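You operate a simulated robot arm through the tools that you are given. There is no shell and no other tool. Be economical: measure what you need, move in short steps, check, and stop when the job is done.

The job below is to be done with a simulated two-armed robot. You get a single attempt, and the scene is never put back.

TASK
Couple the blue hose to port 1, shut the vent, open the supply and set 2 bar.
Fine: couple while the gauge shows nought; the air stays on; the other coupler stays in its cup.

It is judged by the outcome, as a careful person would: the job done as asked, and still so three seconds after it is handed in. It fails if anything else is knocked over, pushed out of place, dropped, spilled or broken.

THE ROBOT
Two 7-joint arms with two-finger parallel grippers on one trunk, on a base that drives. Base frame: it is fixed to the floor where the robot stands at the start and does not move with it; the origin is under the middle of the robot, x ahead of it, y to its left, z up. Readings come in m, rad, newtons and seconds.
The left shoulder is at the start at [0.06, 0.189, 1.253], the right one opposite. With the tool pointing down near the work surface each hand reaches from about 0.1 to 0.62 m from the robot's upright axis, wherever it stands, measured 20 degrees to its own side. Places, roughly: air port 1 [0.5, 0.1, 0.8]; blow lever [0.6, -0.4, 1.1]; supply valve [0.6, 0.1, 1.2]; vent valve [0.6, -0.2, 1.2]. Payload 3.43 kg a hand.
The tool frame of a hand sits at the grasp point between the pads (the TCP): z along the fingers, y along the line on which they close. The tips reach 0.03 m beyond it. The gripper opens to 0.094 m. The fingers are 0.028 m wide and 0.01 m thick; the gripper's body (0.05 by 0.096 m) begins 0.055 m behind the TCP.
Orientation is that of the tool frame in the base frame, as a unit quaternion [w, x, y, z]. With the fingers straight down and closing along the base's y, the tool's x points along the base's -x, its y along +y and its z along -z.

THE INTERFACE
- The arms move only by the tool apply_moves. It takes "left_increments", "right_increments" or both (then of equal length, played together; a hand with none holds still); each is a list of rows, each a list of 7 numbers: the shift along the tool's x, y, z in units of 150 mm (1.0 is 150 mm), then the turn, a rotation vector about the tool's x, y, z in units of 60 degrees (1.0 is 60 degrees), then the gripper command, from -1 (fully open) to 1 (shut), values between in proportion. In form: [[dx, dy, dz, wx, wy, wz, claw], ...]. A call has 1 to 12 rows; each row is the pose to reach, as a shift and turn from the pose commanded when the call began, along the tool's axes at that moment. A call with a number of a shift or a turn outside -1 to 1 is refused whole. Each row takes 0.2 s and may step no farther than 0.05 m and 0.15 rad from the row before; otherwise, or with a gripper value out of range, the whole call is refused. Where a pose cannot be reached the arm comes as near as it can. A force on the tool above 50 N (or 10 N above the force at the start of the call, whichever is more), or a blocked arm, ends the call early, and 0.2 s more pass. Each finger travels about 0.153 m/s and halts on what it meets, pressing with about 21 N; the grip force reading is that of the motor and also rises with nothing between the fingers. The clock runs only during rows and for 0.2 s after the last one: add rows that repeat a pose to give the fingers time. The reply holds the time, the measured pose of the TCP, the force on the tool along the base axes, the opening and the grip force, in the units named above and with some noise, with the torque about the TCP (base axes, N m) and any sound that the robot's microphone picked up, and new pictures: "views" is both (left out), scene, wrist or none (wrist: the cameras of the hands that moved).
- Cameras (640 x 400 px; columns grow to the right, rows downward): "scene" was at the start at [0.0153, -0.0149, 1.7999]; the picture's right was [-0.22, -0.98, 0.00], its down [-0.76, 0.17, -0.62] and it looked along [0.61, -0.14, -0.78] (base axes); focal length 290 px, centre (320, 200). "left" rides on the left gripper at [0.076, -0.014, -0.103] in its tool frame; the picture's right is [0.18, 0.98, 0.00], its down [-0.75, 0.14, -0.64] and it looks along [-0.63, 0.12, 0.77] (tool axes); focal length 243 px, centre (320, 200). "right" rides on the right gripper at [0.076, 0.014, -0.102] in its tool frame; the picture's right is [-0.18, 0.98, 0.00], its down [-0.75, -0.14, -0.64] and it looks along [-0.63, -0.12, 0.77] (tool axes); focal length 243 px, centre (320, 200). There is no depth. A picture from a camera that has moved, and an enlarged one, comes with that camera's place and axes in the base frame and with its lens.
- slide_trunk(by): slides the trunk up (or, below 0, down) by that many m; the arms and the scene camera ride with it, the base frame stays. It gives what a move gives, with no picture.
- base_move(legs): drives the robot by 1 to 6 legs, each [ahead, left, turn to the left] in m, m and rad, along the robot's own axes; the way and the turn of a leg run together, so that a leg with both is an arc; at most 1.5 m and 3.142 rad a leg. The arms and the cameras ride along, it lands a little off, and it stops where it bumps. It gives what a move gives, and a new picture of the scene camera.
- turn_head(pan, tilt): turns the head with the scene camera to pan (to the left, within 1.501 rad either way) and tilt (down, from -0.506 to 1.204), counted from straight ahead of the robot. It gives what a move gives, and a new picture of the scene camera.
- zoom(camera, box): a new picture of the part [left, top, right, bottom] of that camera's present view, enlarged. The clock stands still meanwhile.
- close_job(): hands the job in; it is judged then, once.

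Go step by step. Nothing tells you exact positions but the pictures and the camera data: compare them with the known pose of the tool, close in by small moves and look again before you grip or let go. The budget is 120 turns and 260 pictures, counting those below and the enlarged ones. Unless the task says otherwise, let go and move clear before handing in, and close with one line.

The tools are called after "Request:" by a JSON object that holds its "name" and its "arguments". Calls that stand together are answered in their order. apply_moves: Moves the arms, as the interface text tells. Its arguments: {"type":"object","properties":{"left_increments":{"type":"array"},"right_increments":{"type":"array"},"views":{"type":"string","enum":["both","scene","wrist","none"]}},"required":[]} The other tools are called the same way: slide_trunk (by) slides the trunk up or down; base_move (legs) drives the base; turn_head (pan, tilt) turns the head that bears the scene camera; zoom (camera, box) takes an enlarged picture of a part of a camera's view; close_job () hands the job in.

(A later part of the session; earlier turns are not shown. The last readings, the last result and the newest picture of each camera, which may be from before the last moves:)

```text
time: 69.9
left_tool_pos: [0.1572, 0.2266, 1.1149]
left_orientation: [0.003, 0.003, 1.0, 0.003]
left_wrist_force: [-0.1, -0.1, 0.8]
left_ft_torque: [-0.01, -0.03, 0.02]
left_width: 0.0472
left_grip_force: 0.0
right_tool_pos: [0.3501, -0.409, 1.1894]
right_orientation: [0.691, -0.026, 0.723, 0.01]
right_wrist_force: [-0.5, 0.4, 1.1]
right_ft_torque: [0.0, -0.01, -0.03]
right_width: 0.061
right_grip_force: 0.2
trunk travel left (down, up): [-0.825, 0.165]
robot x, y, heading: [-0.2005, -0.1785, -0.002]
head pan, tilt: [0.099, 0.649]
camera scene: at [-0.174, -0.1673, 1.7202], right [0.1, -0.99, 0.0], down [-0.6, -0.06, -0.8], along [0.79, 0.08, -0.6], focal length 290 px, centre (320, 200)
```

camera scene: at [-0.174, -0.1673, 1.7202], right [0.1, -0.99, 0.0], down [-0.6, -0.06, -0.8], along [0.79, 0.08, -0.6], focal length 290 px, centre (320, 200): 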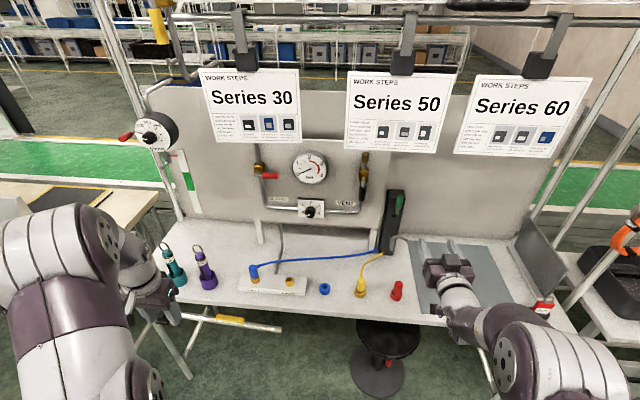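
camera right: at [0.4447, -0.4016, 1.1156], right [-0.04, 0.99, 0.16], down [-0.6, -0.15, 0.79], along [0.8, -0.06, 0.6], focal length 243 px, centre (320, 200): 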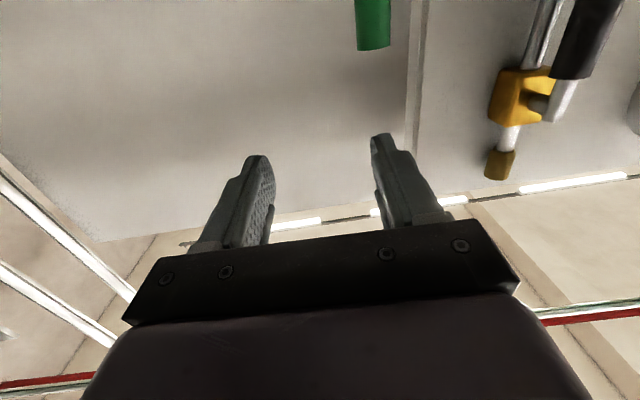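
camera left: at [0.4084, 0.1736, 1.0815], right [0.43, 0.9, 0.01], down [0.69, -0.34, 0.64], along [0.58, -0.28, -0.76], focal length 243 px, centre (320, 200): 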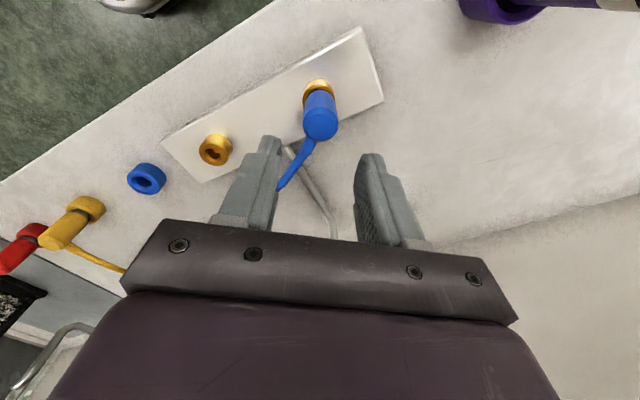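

Clear view now. Move the right hand toward the front of the vent handle.

Request:
{"name": "apply_moves", "arguments": {"right_increments": [[0.1, 0.2, 0.1, 0.02, -0.02, 0.01, -0.3], [0.2, 0.4, 0.2, 0.049, -0.043, 0.022, -0.3], [0.3, 0.6, 0.3, 0.049, -0.043, 0.022, -0.3], [0.43, 0.8, 0.4, 0.049, -0.043, 0.022, -0.3], [0.43, 1.0, 0.5, 0.049, -0.043, 0.022, -0.3], [0.43, 1.0, 0.5, 0.049, -0.043, 0.022, -0.3]], "views": "both"}}

```text
time: 71.3
left_tool_pos: [0.1573, 0.2259, 1.1151]
left_orientation: [0.002, 0.004, 1.0, 0.001]
left_wrist_force: [0.6, 0.9, -0.4]
left_ft_torque: [0.0, -0.04, 0.0]
left_width: 0.0467
left_grip_force: 0.0
right_tool_pos: [0.4207, -0.3978, 1.1184]
right_orientation: [0.701, -0.041, 0.711, 0.019]
right_wrist_force: [-0.5, 0.7, 0.0]
right_ft_torque: [0.02, 0.0, -0.03]
right_width: 0.061
right_grip_force: 0.1
right hand out of reach, approached as far as the arm can: row 1, 2, 3, 4, 5, 6
trunk travel left (down, up): [-0.825, 0.165]
robot x, y, heading: [-0.2003, -0.1807, 0.004]
head pan, tilt: [0.099, 0.649]
camera scene: at [-0.1728, -0.1672, 1.7202], right [0.1, -0.99, 0.0], down [-0.6, -0.06, -0.8], along [0.79, 0.08, -0.6], focal length 290 px, centre (320, 200)
camera right: at [0.3162, -0.3959, 1.0426], right [-0.09, 0.98, 0.16], down [-0.62, -0.18, 0.77], along [0.78, -0.03, 0.62], focal length 243 px, centre (320, 200)
```

scene: 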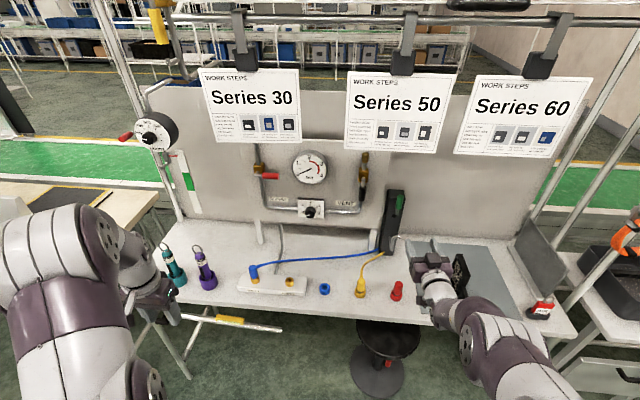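
right: 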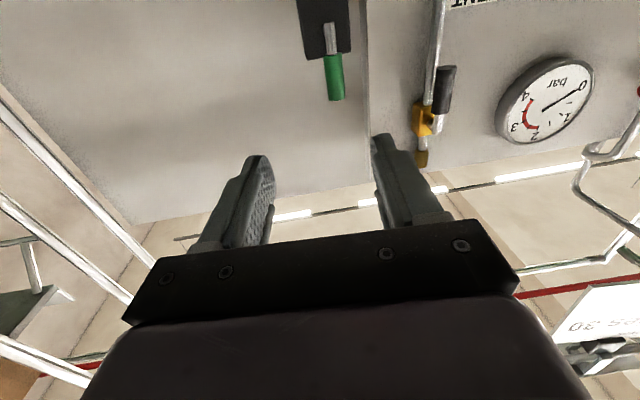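

The right arm won't go inward with the hand pointing ahead, so I move the base left 0.165 m instead, which puts the hand in front of the vent.

Request:
{"name": "base_move", "arguments": {"legs": [[0, 0.165, 0]]}}

Request:
{"name": "zoom", "arguments": {"camera": "right", "box": [200, 0, 520, 200]}}

```text
time: 72.7
left_tool_pos: [0.1588, 0.3903, 1.1155]
left_orientation: [0.002, 0.004, 1.0, 0.003]
left_wrist_force: [0.2, 0.1, 0.1]
left_ft_torque: [0.01, 0.04, -0.01]
left_width: 0.047
left_grip_force: 0.1
right_tool_pos: [0.4207, -0.2342, 1.1188]
right_orientation: [0.702, -0.041, 0.711, 0.021]
right_wrist_force: [0.0, -0.3, -0.5]
right_ft_torque: [-0.01, 0.0, 0.01]
right_width: 0.0611
right_grip_force: 0.0
trunk travel left (down, up): [-0.825, 0.165]
robot x, y, heading: [-0.1998, -0.0102, -0.001]
head pan, tilt: [0.099, 0.649]
camera scene: at [-0.1725, -0.0032, 1.7202], right [0.1, -1.0, 0.0], down [-0.6, -0.06, -0.8], along [0.79, 0.08, -0.6], focal length 290 px, centre (320, 200)
```

scene: 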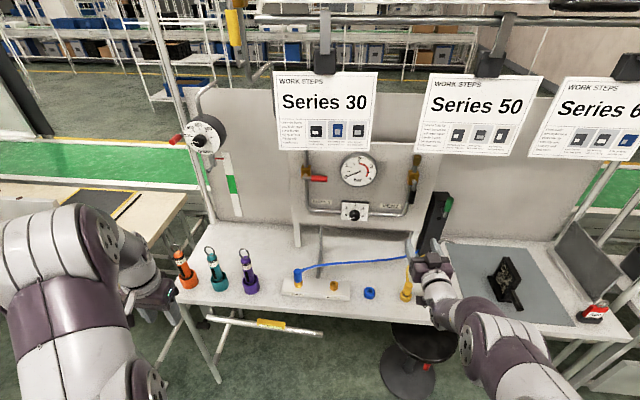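

```text
2.00 times, centred on (360, 100) of right
camera zoom: at [0.3158, -0.2322, 1.0424], right [-0.08, 0.98, 0.16], down [-0.62, -0.17, 0.77], along [0.78, -0.03, 0.62], focal length 485 px, centre (240, 400)
```

zoom: 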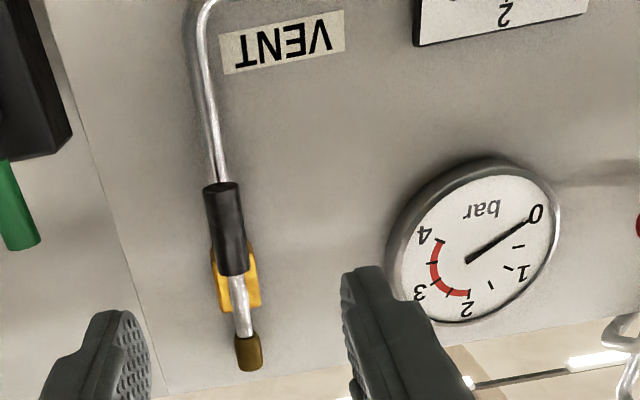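

The handle lies nicely between the open fingers. Advance most of the way and look again.

Request:
{"name": "apply_moves", "arguments": {"right_increments": [[0, 0, 0.28, 0, 0, 0, -0.3], [-0.05, -0.03, 0.56, 0, 0, 0, -0.3], [-0.09, -0.06, 0.85, 0, 0, 0, -0.3], [-0.09, -0.06, 0.85, 0, 0, 0, -0.3]], "views": "both"}}

Request:
{"name": "zoom", "arguments": {"camera": "right", "box": [200, 0, 520, 200]}}

Request:
{"name": "zoom", "arguments": {"camera": "scene", "box": [340, 140, 500, 240]}}

```text
time: 73.7
left_tool_pos: [0.1583, 0.3912, 1.1153]
left_orientation: [0.004, 0.005, 1.0, 0.002]
left_wrist_force: [-0.1, -0.4, -0.3]
left_ft_torque: [-0.01, -0.02, -0.03]
left_width: 0.0469
left_grip_force: 0.0
right_tool_pos: [0.549, -0.232, 1.1339]
right_orientation: [0.701, -0.042, 0.711, 0.02]
right_wrist_force: [-1.1, -0.2, 0.8]
right_ft_torque: [0.03, -0.03, -0.01]
right_width: 0.0611
right_grip_force: 0.1
trunk travel left (down, up): [-0.825, 0.165]
robot x, y, heading: [-0.2001, -0.0107, -0.002]
head pan, tilt: [0.099, 0.649]
camera scene: at [-0.1733, -0.0019, 1.7202], right [0.1, -1.0, 0.0], down [-0.6, -0.06, -0.8], along [0.79, 0.08, -0.6], focal length 290 px, centre (320, 200)
camera right: at [0.4443, -0.2281, 1.0571], right [-0.08, 0.98, 0.16], down [-0.62, -0.17, 0.77], along [0.78, -0.03, 0.62], focal length 243 px, centre (320, 200)
```

scene: 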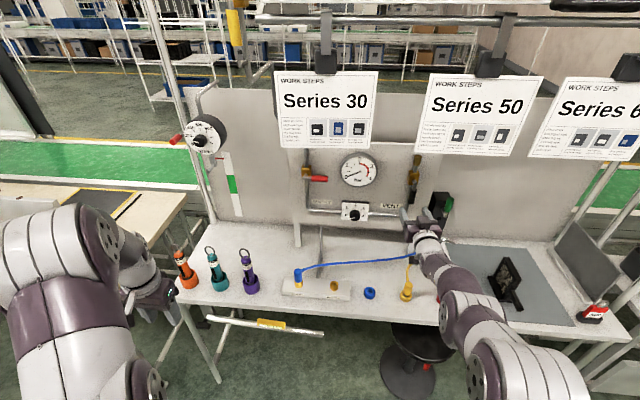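
right: 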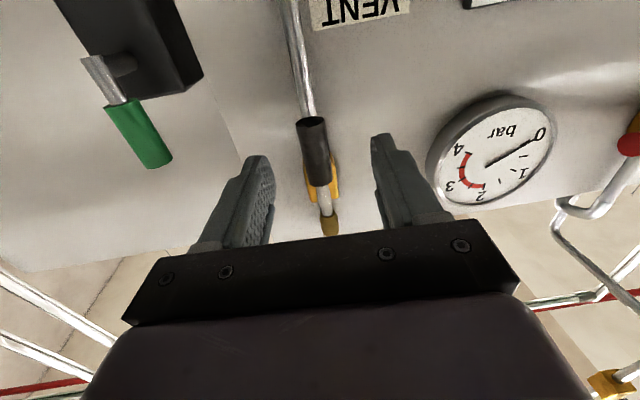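

```text
2.00 times, centred on (360, 100) of right
camera zoom: at [0.4443, -0.2281, 1.0571], right [-0.08, 0.98, 0.16], down [-0.62, -0.17, 0.77], along [0.78, -0.03, 0.62], focal length 485 px, centre (240, 400)
```

zoom: 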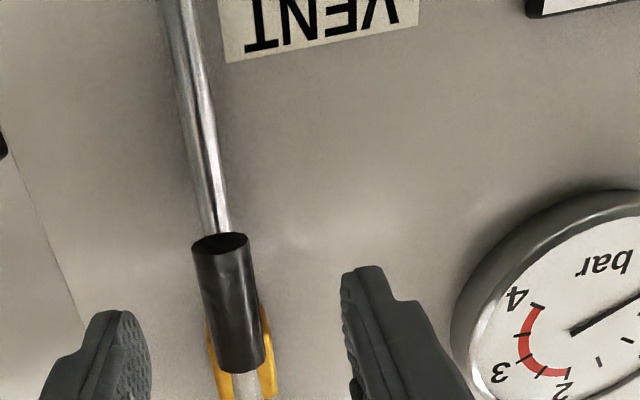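

```text
4.00 times, centred on (420, 190) of scene
camera zoom: at [-0.1733, -0.0019, 1.7202], right [0.1, -1.0, 0.0], down [-0.6, -0.06, -0.8], along [0.79, 0.08, -0.6], focal length 1161 px, centre (-80, 240)
```

zoom: 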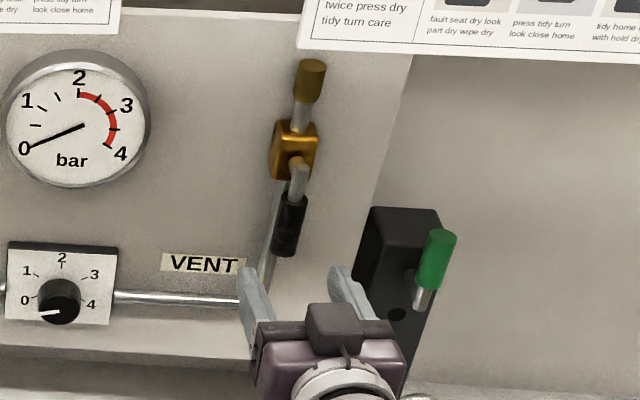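

Request:
{"name": "apply_moves", "arguments": {"right_increments": [[0, -0.02, 0.2, 0, 0, 0, -0.3], [0, -0.03, 0.42, 0, 0, 0, -0.3], [0, -0.03, 0.42, 0, 0, 0, -0.3]], "views": "wrist"}}

Request:
{"name": "zoom", "arguments": {"camera": "scene", "box": [340, 140, 500, 240]}}

```text
time: 74.5
left_tool_pos: [0.1577, 0.393, 1.1157]
left_orientation: [0.003, 0.005, 1.0, 0.001]
left_wrist_force: [-0.3, 0.0, 0.7]
left_ft_torque: [-0.01, 0.0, 0.0]
left_width: 0.0472
left_grip_force: 0.0
right_tool_pos: [0.611, -0.2287, 1.1334]
right_orientation: [0.702, -0.041, 0.711, 0.02]
right_wrist_force: [-0.5, 0.5, 0.2]
right_ft_torque: [-0.02, 0.03, 0.01]
right_width: 0.0611
right_grip_force: 0.2
trunk travel left (down, up): [-0.825, 0.165]
robot x, y, heading: [-0.2033, -0.009, -0.002]
head pan, tilt: [0.099, 0.649]
camera right: at [0.5069, -0.2267, 1.0564], right [-0.08, 0.98, 0.15], down [-0.62, -0.17, 0.77], along [0.78, -0.03, 0.62], focal length 243 px, centre (320, 200)
```

right: 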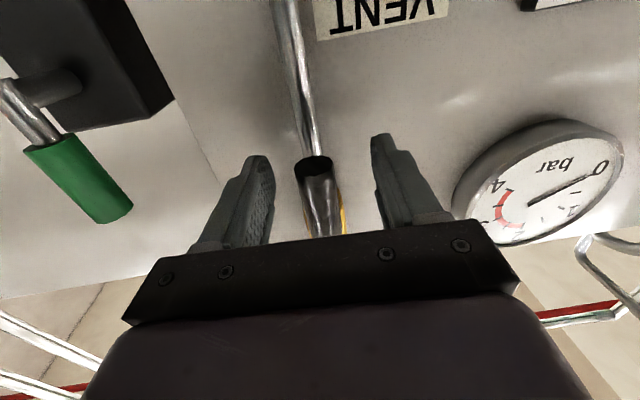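

```text
4.00 times, centred on (420, 190) of scene
camera zoom: at [-0.174, -0.0007, 1.7202], right [0.1, -1.0, 0.0], down [-0.6, -0.06, -0.8], along [0.79, 0.08, -0.6], focal length 1161 px, centre (-80, 240)
```

zoom: 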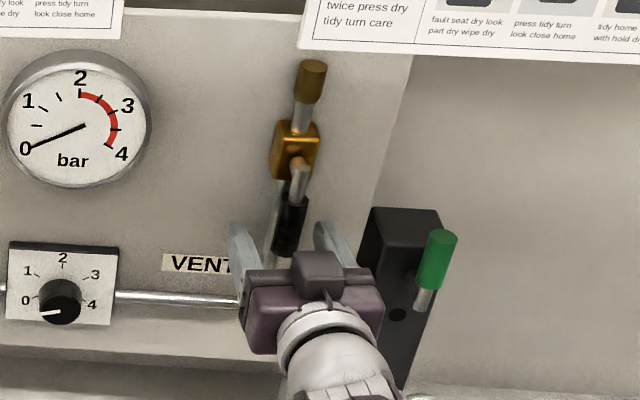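

The handle is between the fingers. I nudge it first toward +y (inward) and watch force and lever.

Request:
{"name": "apply_moves", "arguments": {"right_increments": [[0, 0.06, 0, 0, 0, 0, -0.3], [0, 0.12, 0, 0, 0, 0, -0.3], [0, 0.16, 0, 0, 0, 0, -0.3], [-0.01, 0.2, 0, 0, 0, 0, -0.3]], "views": "wrist"}}

Request:
{"name": "zoom", "arguments": {"camera": "scene", "box": [340, 140, 500, 240]}}

```text
time: 75.5
left_tool_pos: [0.1582, 0.3916, 1.1143]
left_orientation: [0.003, 0.005, 1.0, 0.001]
left_wrist_force: [0.1, -0.7, -0.3]
left_ft_torque: [0.0, 0.01, -0.02]
left_width: 0.0469
left_grip_force: 0.0
right_tool_pos: [0.6099, -0.2002, 1.131]
right_orientation: [0.702, -0.042, 0.711, 0.02]
right_wrist_force: [-0.2, -1.4, -1.0]
right_ft_torque: [0.03, 0.06, -0.06]
right_width: 0.0617
right_grip_force: 0.4
trunk travel left (down, up): [-0.825, 0.165]
robot x, y, heading: [-0.2011, -0.0085, -0.004]
head pan, tilt: [0.099, 0.649]
camera right: at [0.5048, -0.1972, 1.0543], right [-0.08, 0.98, 0.15], down [-0.62, -0.17, 0.77], along [0.78, -0.03, 0.62], focal length 243 px, centre (320, 200)
```

right: 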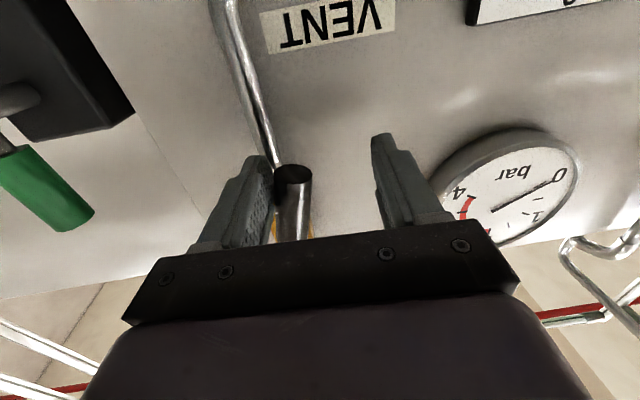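

```text
4.00 times, centred on (420, 190) of scene
camera zoom: at [-0.1723, -0.0008, 1.7202], right [0.1, -1.0, 0.0], down [-0.6, -0.06, -0.8], along [0.79, 0.08, -0.6], focal length 1161 px, centre (-80, 240)
```

zoom: 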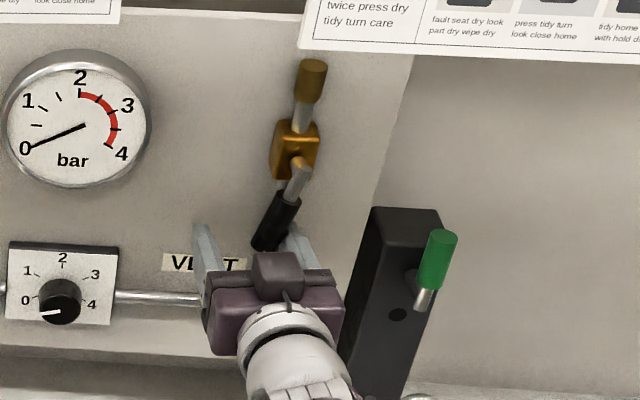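

It turns easily inward. To complete the 90° without nearing the gauge, I'll back out, close the fingers to a single peg, and re-enter on the outer side of the handle.

Request:
{"name": "apply_moves", "arguments": {"right_increments": [[0, 0, -0.25, 0, 0, 0, -0.3], [0, 0, -0.5, 0, 0, 0, 0], [0, -0.15, -0.5, 0, 0, 0, 1], [0, -0.33, -0.5, 0, 0, 0, 1], [0, -0.33, -0.5, 0, 0, 0, 1], [0, -0.33, -0.25, 0, 0, 0, 1], [0, -0.33, 0, 0, 0, 0, 1], [0, -0.33, 0, 0, 0, 0, 1]], "views": "wrist"}}

Request:
{"name": "zoom", "arguments": {"camera": "scene", "box": [340, 140, 500, 240]}}

```text
time: 77.3
left_tool_pos: [0.1576, 0.3925, 1.1152]
left_orientation: [0.003, 0.004, 1.0, 0.002]
left_wrist_force: [-1.0, 0.3, 0.7]
left_ft_torque: [0.03, 0.0, 0.02]
left_width: 0.0472
left_grip_force: 0.0
right_tool_pos: [0.6125, -0.248, 1.1331]
right_orientation: [0.702, -0.041, 0.711, 0.02]
right_wrist_force: [-0.9, 0.1, -0.2]
right_ft_torque: [-0.04, 0.03, -0.02]
right_width: 0.0
right_grip_force: 21.7
trunk travel left (down, up): [-0.825, 0.165]
robot x, y, heading: [-0.1987, -0.0117, -0.003]
head pan, tilt: [0.099, 0.649]
camera right: at [0.5083, -0.2454, 1.0566], right [-0.08, 0.98, 0.16], down [-0.62, -0.17, 0.77], along [0.78, -0.03, 0.62], focal length 243 px, centre (320, 200)
```

right: 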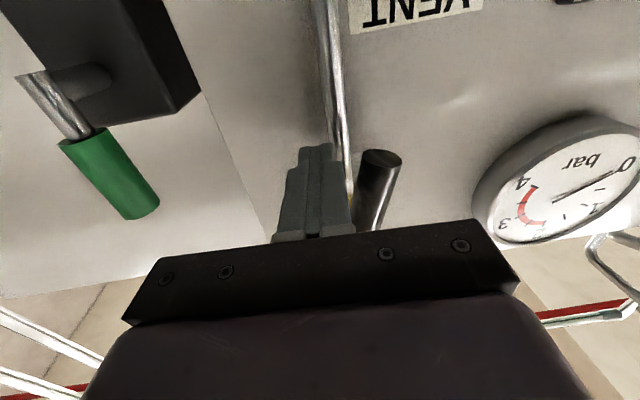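

```text
4.00 times, centred on (420, 190) of scene
camera zoom: at [-0.1744, -0.0006, 1.7203], right [0.1, -1.0, 0.0], down [-0.6, -0.06, -0.8], along [0.79, 0.08, -0.6], focal length 1161 px, centre (-80, 240)
```

zoom: 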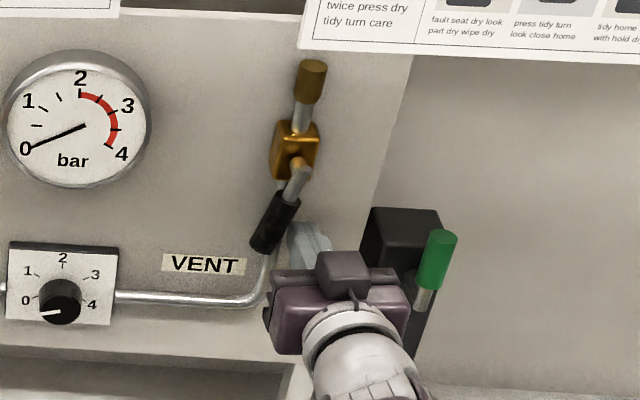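

Request:
{"name": "apply_moves", "arguments": {"right_increments": [[0.01, 0.07, 0.01, 0, 0, 0, 1], [0.02, 0.13, 0.01, 0, 0, 0, 1], [0.0, 0.23, 0.02, 0, 0, 0, 1], [-0.05, 0.32, 0.03, 0, 0, 0, 1], [-0.1, 0.38, 0.035, 0, 0, 0, 1], [-0.16, 0.425, 0.04, 0, 0, 0, 1], [-0.21, 0.45, 0.04, 0, 0, 0, 1], [-0.26, 0.46, 0.04, 0, 0, 0, 1]], "views": "wrist"}}

Request:
{"name": "zoom", "arguments": {"camera": "scene", "box": [340, 140, 500, 240]}}

```text
time: 79.1
left_tool_pos: [0.1588, 0.391, 1.1141]
left_orientation: [0.002, 0.005, 1.0, 0.002]
left_wrist_force: [0.4, -0.4, 0.3]
left_ft_torque: [0.0, -0.02, -0.04]
left_width: 0.0471
left_grip_force: 0.2
right_tool_pos: [0.6145, -0.1797, 1.1702]
right_orientation: [0.7, -0.045, 0.712, 0.023]
right_wrist_force: [0.9, 0.0, 0.6]
right_ft_torque: [-0.03, -0.04, 0.01]
right_width: 0.0
right_grip_force: 20.9
trunk travel left (down, up): [-0.825, 0.165]
robot x, y, heading: [-0.2019, -0.0124, -0.006]
head pan, tilt: [0.099, 0.649]
camera right: at [0.5097, -0.1781, 1.0936], right [-0.09, 0.98, 0.16], down [-0.61, -0.18, 0.77], along [0.78, -0.02, 0.62], focal length 243 px, centre (320, 200)
```

right: 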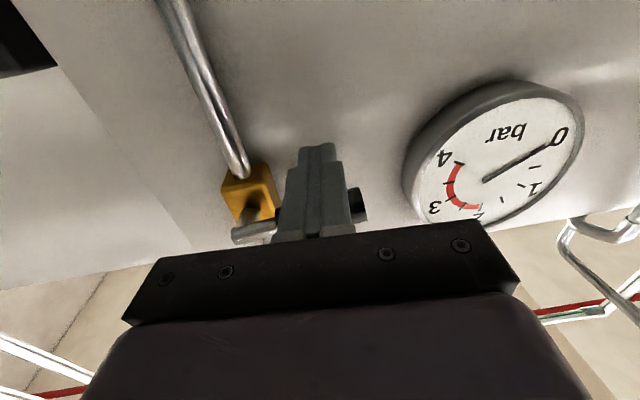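

```text
4.00 times, centred on (420, 190) of scene
camera zoom: at [-0.1723, -0.0008, 1.7202], right [0.1, -1.0, 0.0], down [-0.6, -0.06, -0.8], along [0.79, 0.08, -0.6], focal length 1161 px, centre (-80, 240)
```

zoom: 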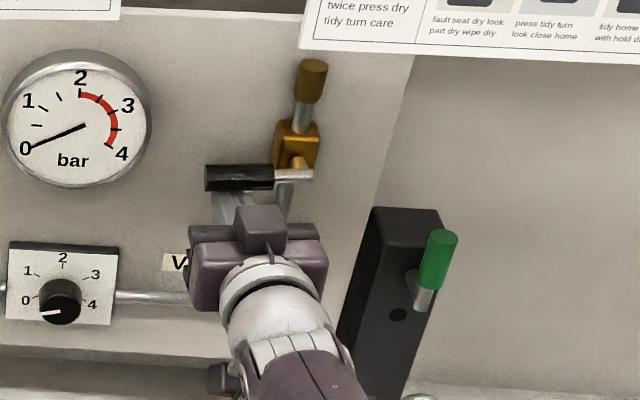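

The vent lever is now horizontal. I push up a few mm more to make sure it's at its stop.

Request:
{"name": "apply_moves", "arguments": {"right_increments": [[-0.02, 0, 0, 0, 0, 0, 1], [-0.04, 0, 0, 0, 0, 0, 1], [-0.04, 0, 0, 0, 0, 0, 1]], "views": "none"}}

Request:
{"name": "zoom", "arguments": {"camera": "scene", "box": [340, 140, 500, 240]}}

```text
time: 79.9
left_tool_pos: [0.159, 0.3916, 1.1149]
left_orientation: [0.003, 0.004, 1.0, 0.003]
left_wrist_force: [0.0, -0.4, 0.2]
left_ft_torque: [-0.01, 0.01, -0.05]
left_width: 0.0472
left_grip_force: 0.0
right_tool_pos: [0.6143, -0.1796, 1.1749]
right_orientation: [0.7, -0.044, 0.712, 0.023]
right_wrist_force: [-1.5, 1.0, -1.2]
right_ft_torque: [0.02, 0.02, 0.02]
right_width: 0.0
right_grip_force: 20.9
trunk travel left (down, up): [-0.825, 0.165]
robot x, y, heading: [-0.201, -0.0125, -0.002]
head pan, tilt: [0.099, 0.649]
```

```text
4.00 times, centred on (420, 190) of scene
camera zoom: at [-0.1721, -0.001, 1.7202], right [0.1, -1.0, 0.0], down [-0.6, -0.06, -0.8], along [0.79, 0.08, -0.6], focal length 1161 px, centre (-80, 240)
```

zoom: 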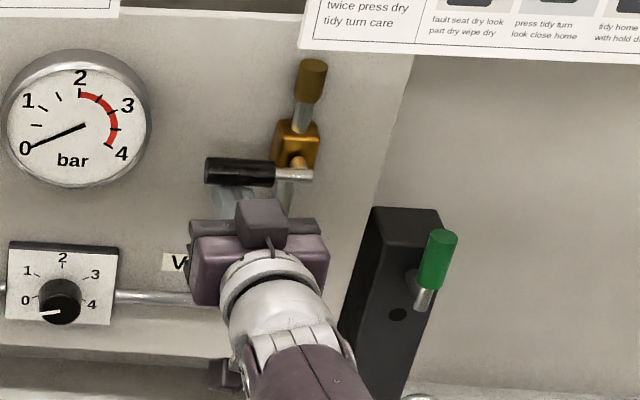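

Request:
{"name": "apply_moves", "arguments": {"right_increments": [[-0.02, 0, 0, 0, 0, 0, 1], [-0.035, 0, 0, 0, 0, 0, 1], [-0.035, 0, 0, 0, 0, 0, 1]], "views": "none"}}

Request:
{"name": "zoom", "arguments": {"camera": "scene", "box": [280, 130, 460, 240]}}

```text
time: 80.7
left_tool_pos: [0.1597, 0.3914, 1.1136]
left_orientation: [0.002, 0.005, 1.0, 0.004]
left_wrist_force: [0.5, -0.7, -0.3]
left_ft_torque: [0.03, 0.02, 0.0]
left_width: 0.0467
left_grip_force: 0.0
right_tool_pos: [0.6148, -0.1796, 1.1772]
right_orientation: [0.698, -0.044, 0.715, 0.023]
right_wrist_force: [-11.2, 1.1, -20.4]
right_ft_torque: [0.1, -0.06, -0.05]
right_width: 0.0
right_grip_force: 21.1
trunk travel left (down, up): [-0.825, 0.165]
robot x, y, heading: [-0.1988, -0.0092, -0.006]
head pan, tilt: [0.099, 0.649]
```

```text
3.56 times, centred on (370, 185) of scene
camera zoom: at [-0.1712, -0.0016, 1.7199], right [0.1, -1.0, 0.0], down [-0.6, -0.06, -0.8], along [0.79, 0.08, -0.61], focal length 1032 px, centre (142, 253)
```

zoom: 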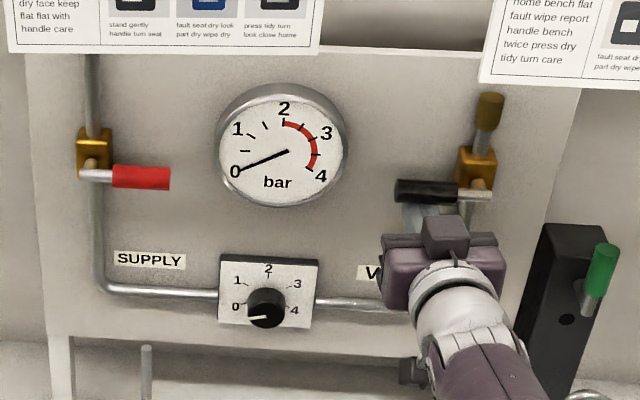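

The vent is at its stop (20 N), so it's shut. I withdraw the right hand and start turning the left hand to point forward.

Request:
{"name": "apply_moves", "arguments": {"right_increments": [[0.1, 0, 0, 0, 0, 0, 1], [0.12, 0, -0.2, 0, 0, 0, 1], [0.12, 0, -0.45, 0, 0, 0, 1], [0.12, 0, -0.7, 0, 0, 0, 1], [0.12, 0, -1.0, 0, 0, 0, 1], [0.12, 0, -1.0, 0, 0, 0, 1], [0.12, 0, -1.0, 0, 0, 0, 1]], "left_increments": [[-0.15, 0, 0, 0, -0.1, 0, 0], [-0.3, 0, 0, 0, -0.24, 0, 0], [-0.45, 0, 0, 0, -0.38, 0, 0.5], [-0.6, 0, 0, 0, -0.52, 0, 1], [-0.75, 0, 0, 0, -0.66, 0, 1], [-0.9, 0, 0, 0, -0.8, 0, 1], [-1, 0, 0, 0, -0.94, 0, 1]], "views": "scene"}}

```text
time: 82.3
left_tool_pos: [0.3086, 0.3902, 1.1171]
left_orientation: [0.476, 0.006, 0.879, 0.0]
left_wrist_force: [-0.7, -1.5, -0.2]
left_ft_torque: [-0.02, -0.01, 0.03]
left_width: 0.0
left_grip_force: 21.0
right_tool_pos: [0.4759, -0.2121, 1.1681]
right_orientation: [0.701, -0.046, 0.712, 0.025]
right_wrist_force: [-0.1, 0.0, -0.4]
right_ft_torque: [-0.01, -0.02, 0.0]
right_width: 0.0004
right_grip_force: 21.4
right hand out of reach, approached as far as the arm can: row 2, 3, 4, 5, 6, 7
trunk travel left (down, up): [-0.825, 0.165]
robot x, y, heading: [-0.1986, -0.0074, -0.001]
head pan, tilt: [0.099, 0.649]
camera scene: at [-0.1725, -0.0007, 1.7202], right [0.1, -1.0, 0.0], down [-0.6, -0.06, -0.8], along [0.79, 0.08, -0.6], focal length 290 px, centre (320, 200)
```

scene: 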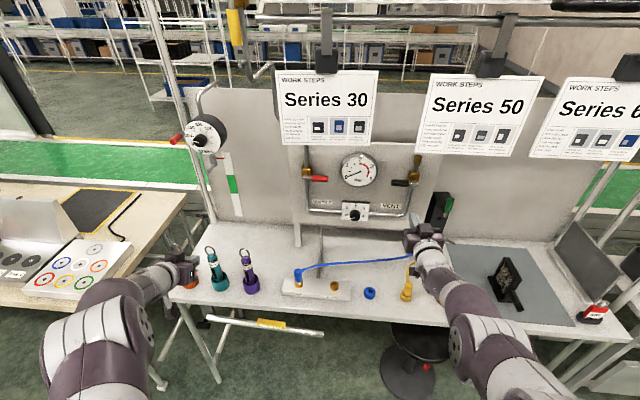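

Vent lever stays shut. Now I drive the base: back 0.1, right 0.26, forward 0.1, so the left arm faces both supply and knob.

Request:
{"name": "base_move", "arguments": {"legs": [[-0.1, 0, 0], [0, -0.26, 0], [0.1, 0, 0]]}}

Request:
{"name": "zoom", "arguments": {"camera": "scene", "box": [160, 100, 480, 300]}}

```text
time: 85.7
left_tool_pos: [0.3063, 0.1334, 1.117]
left_orientation: [0.474, 0.004, 0.88, 0.001]
left_wrist_force: [0.3, -0.3, -0.6]
left_ft_torque: [0.01, -0.01, -0.01]
left_width: 0.0
left_grip_force: 20.4
right_tool_pos: [0.476, -0.4677, 1.1684]
right_orientation: [0.701, -0.045, 0.711, 0.026]
right_wrist_force: [-0.6, 0.1, -0.3]
right_ft_torque: [0.01, -0.02, 0.02]
right_width: 0.0
right_grip_force: 20.4
trunk travel left (down, up): [-0.825, 0.165]
robot x, y, heading: [-0.2015, -0.2697, 0.0]
head pan, tilt: [0.099, 0.649]
camera scene: at [-0.1734, -0.2598, 1.7202], right [0.1, -0.99, 0.0], down [-0.6, -0.06, -0.8], along [0.79, 0.08, -0.6], focal length 290 px, centre (320, 200)
```

scene: 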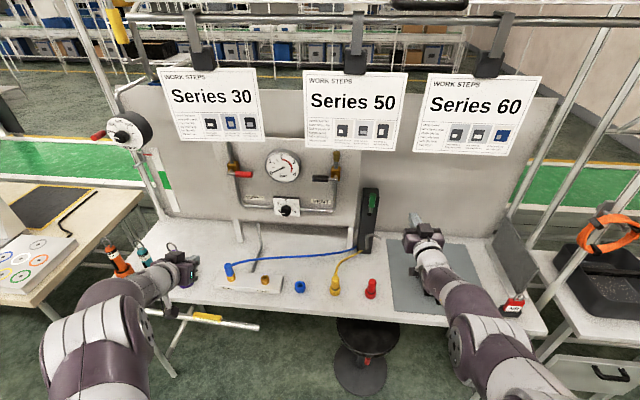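

```text
2.00 times, centred on (320, 200) of scene
camera zoom: at [-0.1734, -0.2598, 1.7202], right [0.1, -0.99, 0.0], down [-0.6, -0.06, -0.8], along [0.79, 0.08, -0.6], focal length 580 px, centre (320, 200)
```

zoom: 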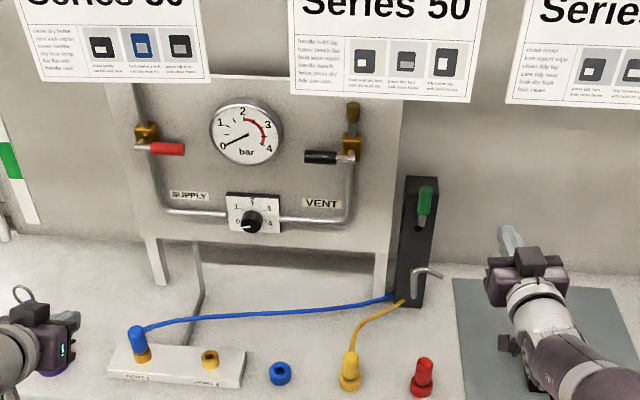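

Everything in place; gauge still 0. Bring the left hand up in front of the supply lever while finishing its turn.

Request:
{"name": "apply_moves", "arguments": {"left_increments": [[-0.22, -0.09, 0.12, 0, -0.14, 0, 1], [-0.44, -0.18, 0.24, 0, -0.28, 0, 1], [-0.66, -0.27, 0.36, 0, -0.42, 0, 1], [-0.867, -0.367, 0.467, 0, -0.55, 0, 1], [-0.867, -0.367, 0.467, 0, -0.55, 0, 1]], "views": "both"}}

```text
time: 86.9
left_tool_pos: [0.4357, 0.0777, 1.1836]
left_orientation: [0.706, 0.004, 0.708, -0.001]
left_wrist_force: [0.5, 1.2, 0.4]
left_ft_torque: [0.02, 0.01, -0.05]
left_width: 0.0001
left_grip_force: 20.8
right_tool_pos: [0.4751, -0.4691, 1.1693]
right_orientation: [0.701, -0.047, 0.711, 0.026]
right_wrist_force: [0.5, 0.1, -0.1]
right_ft_torque: [0.05, -0.02, -0.01]
right_width: 0.0
right_grip_force: 21.4
trunk travel left (down, up): [-0.825, 0.165]
robot x, y, heading: [-0.2008, -0.2726, 0.003]
head pan, tilt: [0.099, 0.649]
camera scene: at [-0.1737, -0.2589, 1.7202], right [0.1, -0.99, 0.0], down [-0.6, -0.06, -0.8], along [0.79, 0.08, -0.6], focal length 290 px, centre (320, 200)
camera left: at [0.3332, 0.0646, 1.1073], right [0.01, 0.98, -0.18], down [-0.64, 0.14, 0.76], along [0.77, 0.11, 0.63], focal length 243 px, centre (320, 200)
```

scene: 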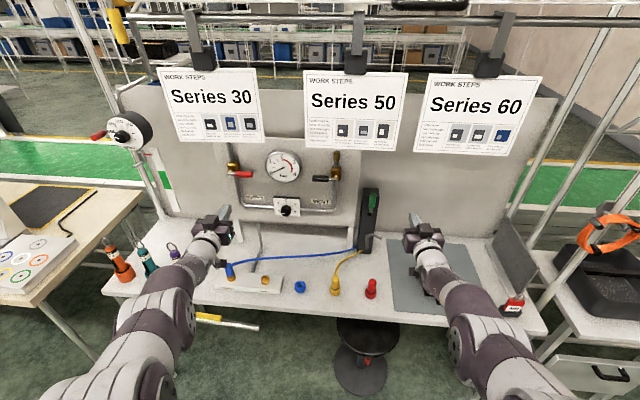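
left: 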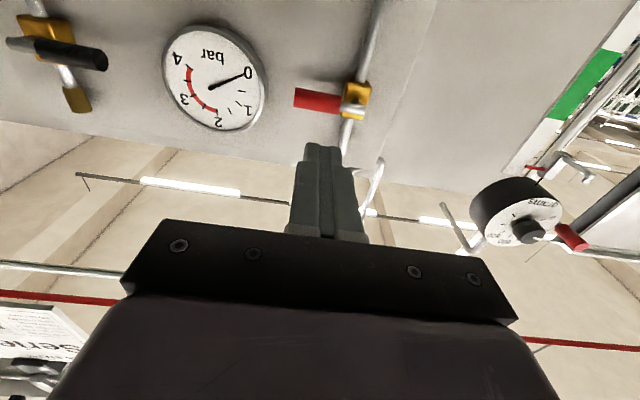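

The left hand points straight ahead. Raise it above the lever line and advance.

Request:
{"name": "apply_moves", "arguments": {"left_increments": [[-0.2, 0, 0.1, 0, 0, 0, 1], [-0.42, 0, 0.25, 0, 0, 0, 1], [-0.42, 0, 0.55, 0, 0, 0, 1], [-0.42, 0, 0.85, 0, 0, 0, 1], [-0.42, 0, 0.85, 0, 0, 0, 1]], "views": "wrist"}}

Request:
{"name": "zoom", "arguments": {"camera": "scene", "box": [190, 130, 350, 230]}}

```text
time: 88.1
left_tool_pos: [0.5626, 0.0764, 1.2521]
left_orientation: [0.706, 0.004, 0.708, 0.0]
left_wrist_force: [0.2, 0.8, 0.4]
left_ft_torque: [0.01, 0.0, 0.03]
left_width: 0.0
left_grip_force: 21.5
right_tool_pos: [0.4737, -0.4687, 1.17]
right_orientation: [0.701, -0.047, 0.712, 0.024]
right_wrist_force: [0.0, -0.1, -0.1]
right_ft_torque: [-0.04, 0.01, 0.0]
right_width: 0.0
right_grip_force: 21.0
trunk travel left (down, up): [-0.825, 0.165]
robot x, y, heading: [-0.2037, -0.2687, -0.002]
head pan, tilt: [0.099, 0.649]
camera left: at [0.4596, 0.0637, 1.1747], right [0.01, 0.98, -0.18], down [-0.64, 0.14, 0.76], along [0.77, 0.11, 0.63], focal length 243 px, centre (320, 200)
```

left: 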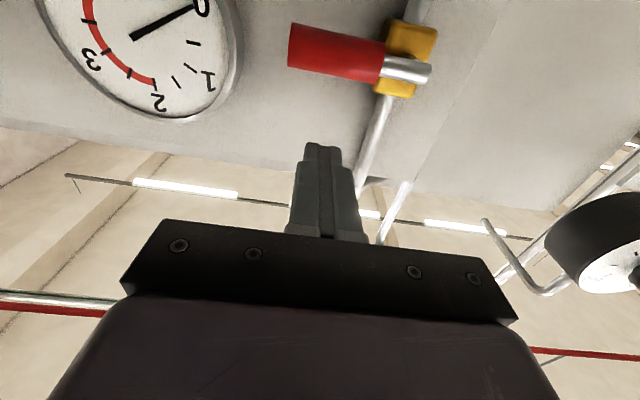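

```text
4.00 times, centred on (270, 180) of scene
camera zoom: at [-0.1756, -0.2594, 1.7203], right [0.1, -0.99, 0.0], down [-0.6, -0.06, -0.8], along [0.79, 0.08, -0.6], focal length 1161 px, centre (520, 280)
```

zoom: 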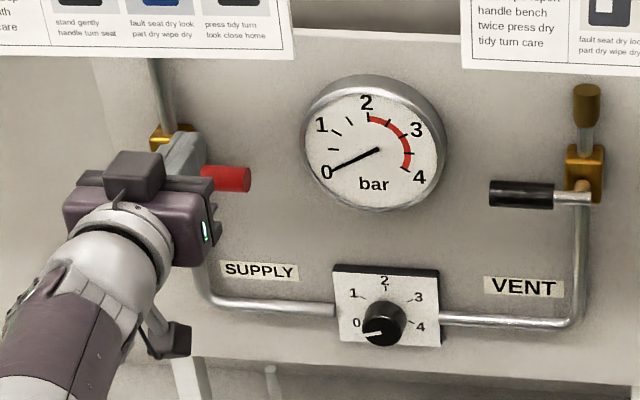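

Request:
{"name": "apply_moves", "arguments": {"left_increments": [[0, -0.05, 0.17, 0, 0, 0, 1], [0, -0.05, 0.34, 0, 0, 0, 1], [0.1, -0.05, 0.34, 0, 0, 0, 1], [0.18, -0.05, 0.34, 0, 0, 0, 1], [0.25, -0.06, 0.34, 0, 0, 0, 1]], "views": "wrist"}}

Request:
{"name": "zoom", "arguments": {"camera": "scene", "box": [190, 130, 350, 230]}}

```text
time: 89.3
left_tool_pos: [0.6149, 0.0674, 1.2118]
left_orientation: [0.705, 0.004, 0.709, 0.0]
left_wrist_force: [-0.2, 0.1, 0.0]
left_ft_torque: [0.02, 0.02, 0.03]
left_width: 0.0
left_grip_force: 20.7
right_tool_pos: [0.4754, -0.4678, 1.1687]
right_orientation: [0.701, -0.046, 0.711, 0.026]
right_wrist_force: [0.0, -0.2, -0.2]
right_ft_torque: [0.04, 0.0, 0.03]
right_width: 0.0
right_grip_force: 20.9
trunk travel left (down, up): [-0.825, 0.165]
robot x, y, heading: [-0.2051, -0.2716, 0.0]
head pan, tilt: [0.099, 0.649]
camera left: at [0.5124, 0.0556, 1.1338], right [0.01, 0.98, -0.18], down [-0.64, 0.14, 0.76], along [0.77, 0.11, 0.63], focal length 243 px, centre (320, 200)
```

left: 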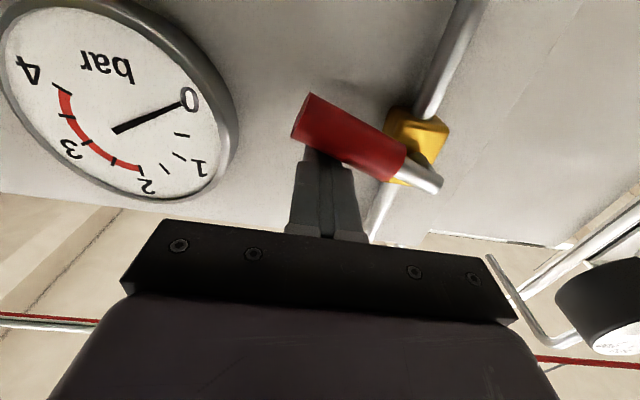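

```text
4.00 times, centred on (270, 180) of scene
camera zoom: at [-0.1733, -0.2588, 1.7202], right [0.1, -0.99, 0.0], down [-0.6, -0.06, -0.8], along [0.79, 0.08, -0.6], focal length 1161 px, centre (520, 280)
```

zoom: 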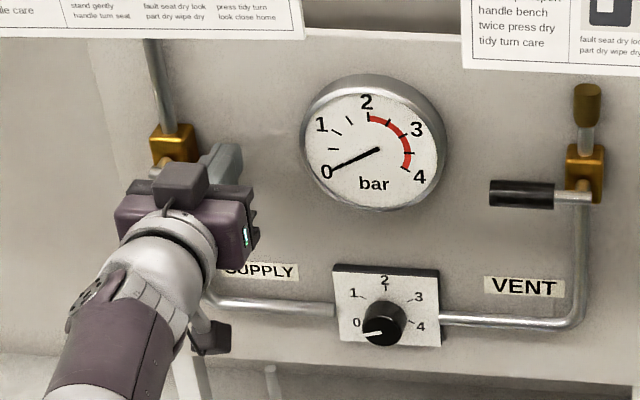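

The lever is turning down easily. Continue along its arc to vertical.

Request:
{"name": "apply_moves", "arguments": {"left_increments": [[0.1, -0.02, 0, 0, 0, 0, 1], [0.2, 0.01, 0, 0, 0, 0, 1], [0.31, 0.053, 0, 0, 0, 0, 1], [0.39, 0.13, 0, 0, 0, 0, 1], [0.44, 0.2, 0, 0, 0, 0, 1], [0.45, 0.26, 0, 0, 0, 0, 1], [0.45, 0.29, 0, 0, 0, 0, 1]], "views": "wrist"}}

Request:
{"name": "zoom", "arguments": {"camera": "scene", "box": [190, 130, 350, 230]}}

```text
time: 90.9
left_tool_pos: [0.616, 0.1028, 1.1444]
left_orientation: [0.705, 0.008, 0.709, -0.002]
left_wrist_force: [-6.2, -25.9, -2.9]
left_ft_torque: [0.13, -0.06, 0.05]
left_width: 0.0001
left_grip_force: 20.7
right_tool_pos: [0.4738, -0.4733, 1.1683]
right_orientation: [0.701, -0.045, 0.711, 0.027]
right_wrist_force: [0.1, -0.1, -0.2]
right_ft_torque: [0.01, -0.01, -0.03]
right_width: 0.0
right_grip_force: 21.1
trunk travel left (down, up): [-0.825, 0.165]
robot x, y, heading: [-0.2011, -0.2686, 0.001]
head pan, tilt: [0.099, 0.649]
camera left: at [0.512, 0.0909, 1.0674], right [0.01, 0.98, -0.18], down [-0.64, 0.14, 0.76], along [0.77, 0.1, 0.63], focal length 243 px, centre (320, 200)
```

left: 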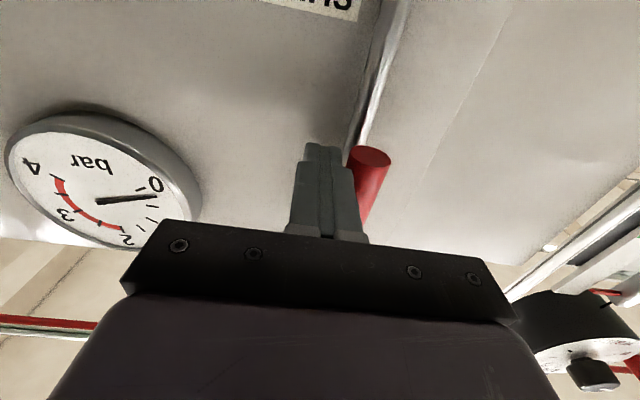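

```text
4.00 times, centred on (270, 180) of scene
camera zoom: at [-0.1741, -0.266, 1.7202], right [0.1, -1.0, 0.0], down [-0.6, -0.06, -0.8], along [0.79, 0.08, -0.6], focal length 1161 px, centre (520, 280)
```

zoom: 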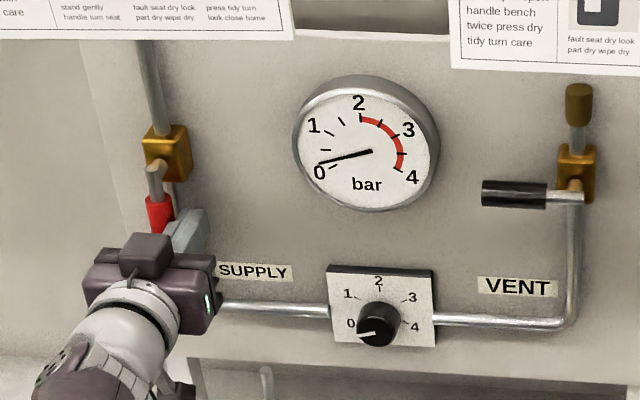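

Supply lever is down at its stop, and the gauge stirs to about 0.2 bar with no hiss. Withdraw and move in front of the regulator knob.

Request:
{"name": "apply_moves", "arguments": {"left_increments": [[0, -0.12, 0, 0, 0, 0, 1], [0, -0.16, -0.2, 0, 0, 0, 1], [0, -0.16, -0.5, 0, 0, 0, 1], [0.1, -0.3, -0.7, 0, 0, 0, 1], [0.3, -0.55, -0.75, 0, 0, 0, 0.5], [0.5, -0.8, -0.75, 0, 0, 0, 0], [0.7, -1.0, -0.75, 0, 0, 0, -0.2], [0.7, -1.0, -0.75, 0, 0, 0, -0.2]], "views": "both"}}

Request:
{"name": "zoom", "arguments": {"camera": "scene", "box": [190, 130, 350, 230]}}

```text
time: 92.5
left_tool_pos: [0.614, 0.055, 1.1705]
left_orientation: [0.759, 0.004, 0.651, 0.024]
left_wrist_force: [-0.2, -0.5, -0.1]
left_ft_torque: [-0.01, -0.03, 0.02]
left_width: 0.0565
left_grip_force: 0.1
left hand out of reach, approached as far as the arm can: row 2, 3, 4, 5, 6, 7
right_tool_pos: [0.4763, -0.4689, 1.1677]
right_orientation: [0.7, -0.046, 0.712, 0.025]
right_wrist_force: [0.1, 0.3, -0.1]
right_ft_torque: [-0.01, -0.01, 0.01]
right_width: 0.0002
right_grip_force: 21.0
trunk travel left (down, up): [-0.825, 0.165]
robot x, y, heading: [-0.2026, -0.27, 0.003]
head pan, tilt: [0.099, 0.649]
stopped in row 7 (left hand): the arm was blocked; the commanded pose is now the measured one
camera scene: at [-0.1729, -0.2605, 1.7203], right [0.1, -0.99, 0.0], down [-0.6, -0.06, -0.8], along [0.79, 0.08, -0.6], focal length 290 px, centre (320, 200)
camera left: at [0.524, 0.0431, 1.0776], right [0.0, 0.99, -0.15], down [-0.75, 0.1, 0.65], along [0.66, 0.11, 0.74], focal length 243 px, centre (320, 200)
```

scene: 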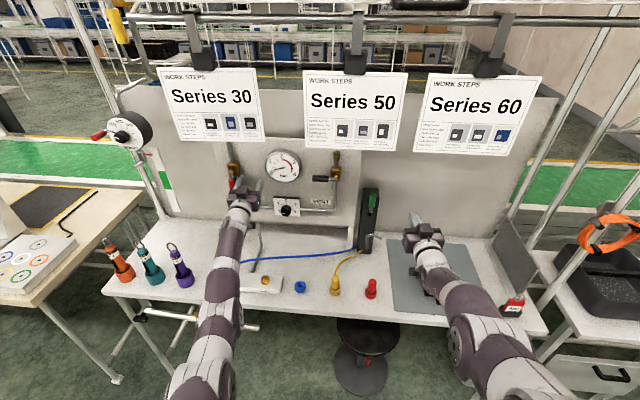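
left: 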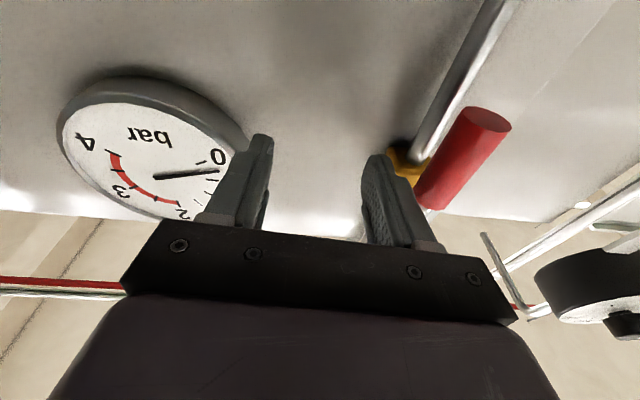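

```text
4.00 times, centred on (270, 180) of scene
camera zoom: at [-0.1729, -0.2605, 1.7203], right [0.1, -0.99, 0.0], down [-0.6, -0.06, -0.8], along [0.79, 0.08, -0.6], focal length 1161 px, centre (520, 280)
```

zoom: 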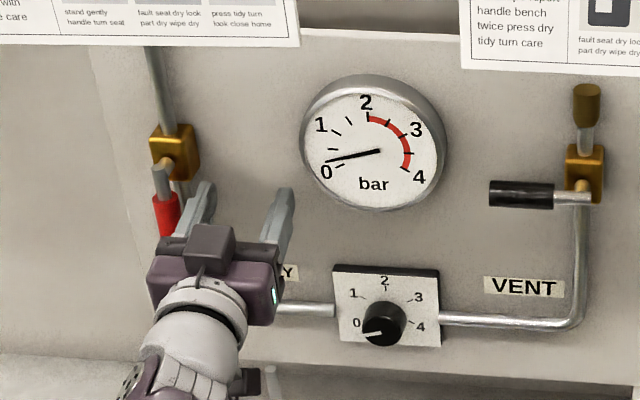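

The arm couldn't retract in that pose and stopped safely. I back the base 0.12 m to withdraw instead.

Request:
{"name": "base_move", "arguments": {"legs": [[-0.12, 0, 0]]}}

Request:
{"name": "apply_moves", "arguments": {"left_increments": [[0.2, 0, 0, 0, 0.05, 0, -0.2], [0.4, 0, 0, 0, 0.1, 0, -0.2], [0.6, 0, 0, 0, 0.145, 0, -0.2], [0.8, 0, 0, 0, 0.145, 0, -0.2], [0.88, 0, 0, 0, 0.145, 0, -0.2]], "views": "both"}}

```text
time: 93.7
left_tool_pos: [0.4942, 0.058, 1.1695]
left_orientation: [0.758, 0.004, 0.652, 0.024]
left_wrist_force: [0.4, 0.6, 0.2]
left_ft_torque: [0.01, -0.02, -0.03]
left_width: 0.0563
left_grip_force: 0.1
right_tool_pos: [0.3578, -0.4671, 1.1674]
right_orientation: [0.7, -0.046, 0.712, 0.024]
right_wrist_force: [0.1, 0.4, 0.0]
right_ft_torque: [0.02, 0.0, 0.0]
right_width: 0.0
right_grip_force: 21.2
trunk travel left (down, up): [-0.825, 0.165]
robot x, y, heading: [-0.3201, -0.2707, 0.005]
head pan, tilt: [0.099, 0.649]
camera scene: at [-0.2914, -0.2592, 1.7201], right [0.1, -0.99, 0.0], down [-0.6, -0.06, -0.8], along [0.79, 0.08, -0.61], focal length 290 px, centre (320, 200)
```

scene: 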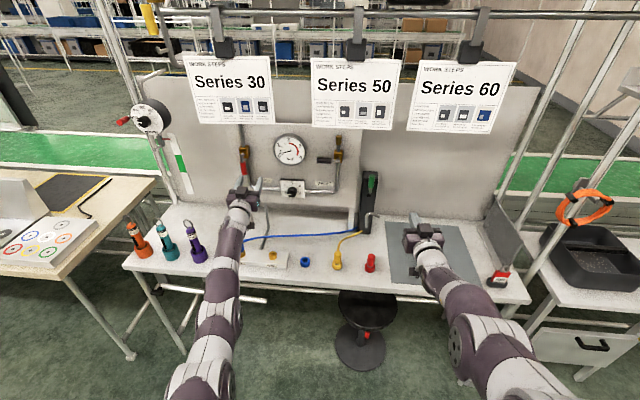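

```text
time: 94.9
left_tool_pos: [0.4848, 0.0588, 1.0512]
left_orientation: [0.707, 0.002, 0.707, 0.025]
left_wrist_force: [-0.4, -0.4, 0.9]
left_ft_torque: [-0.02, -0.01, -0.04]
left_width: 0.0567
left_grip_force: 0.1
left hand out of reach, approached as far as the arm can: row 3, 4, 5
right_tool_pos: [0.3562, -0.4675, 1.1679]
right_orientation: [0.7, -0.047, 0.712, 0.025]
right_wrist_force: [0.4, -0.5, -0.2]
right_ft_torque: [-0.02, -0.02, -0.02]
right_width: 0.0
right_grip_force: 21.0
trunk travel left (down, up): [-0.825, 0.165]
robot x, y, heading: [-0.319, -0.269, 0.003]
head pan, tilt: [0.099, 0.649]
camera scene: at [-0.2923, -0.2593, 1.7203], right [0.1, -0.99, 0.0], down [-0.6, -0.06, -0.8], along [0.79, 0.08, -0.6], focal length 290 px, centre (320, 200)
camera left: at [0.3831, 0.0445, 0.973], right [-0.03, 0.99, -0.15], down [-0.65, 0.09, 0.76], along [0.76, 0.12, 0.63], focal length 243 px, centre (320, 200)
```

scene: 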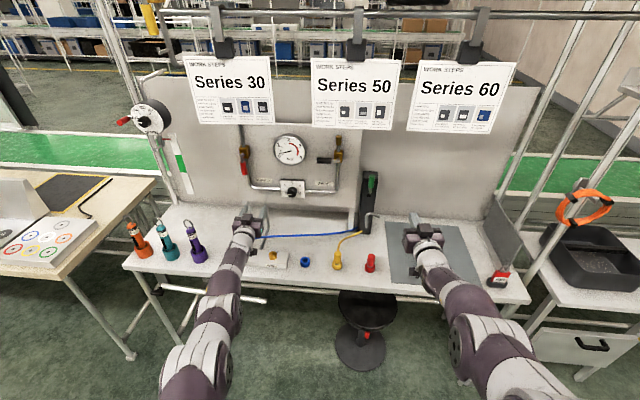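
left: 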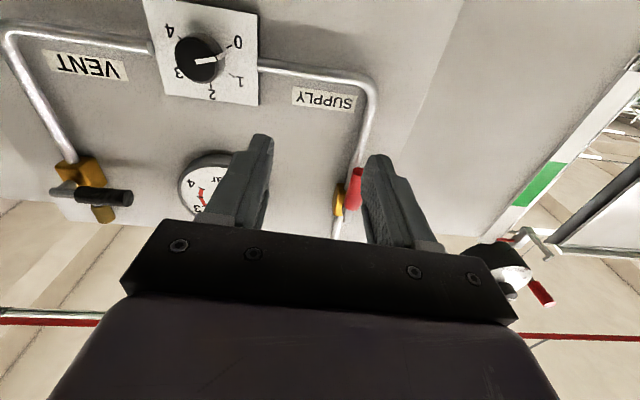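

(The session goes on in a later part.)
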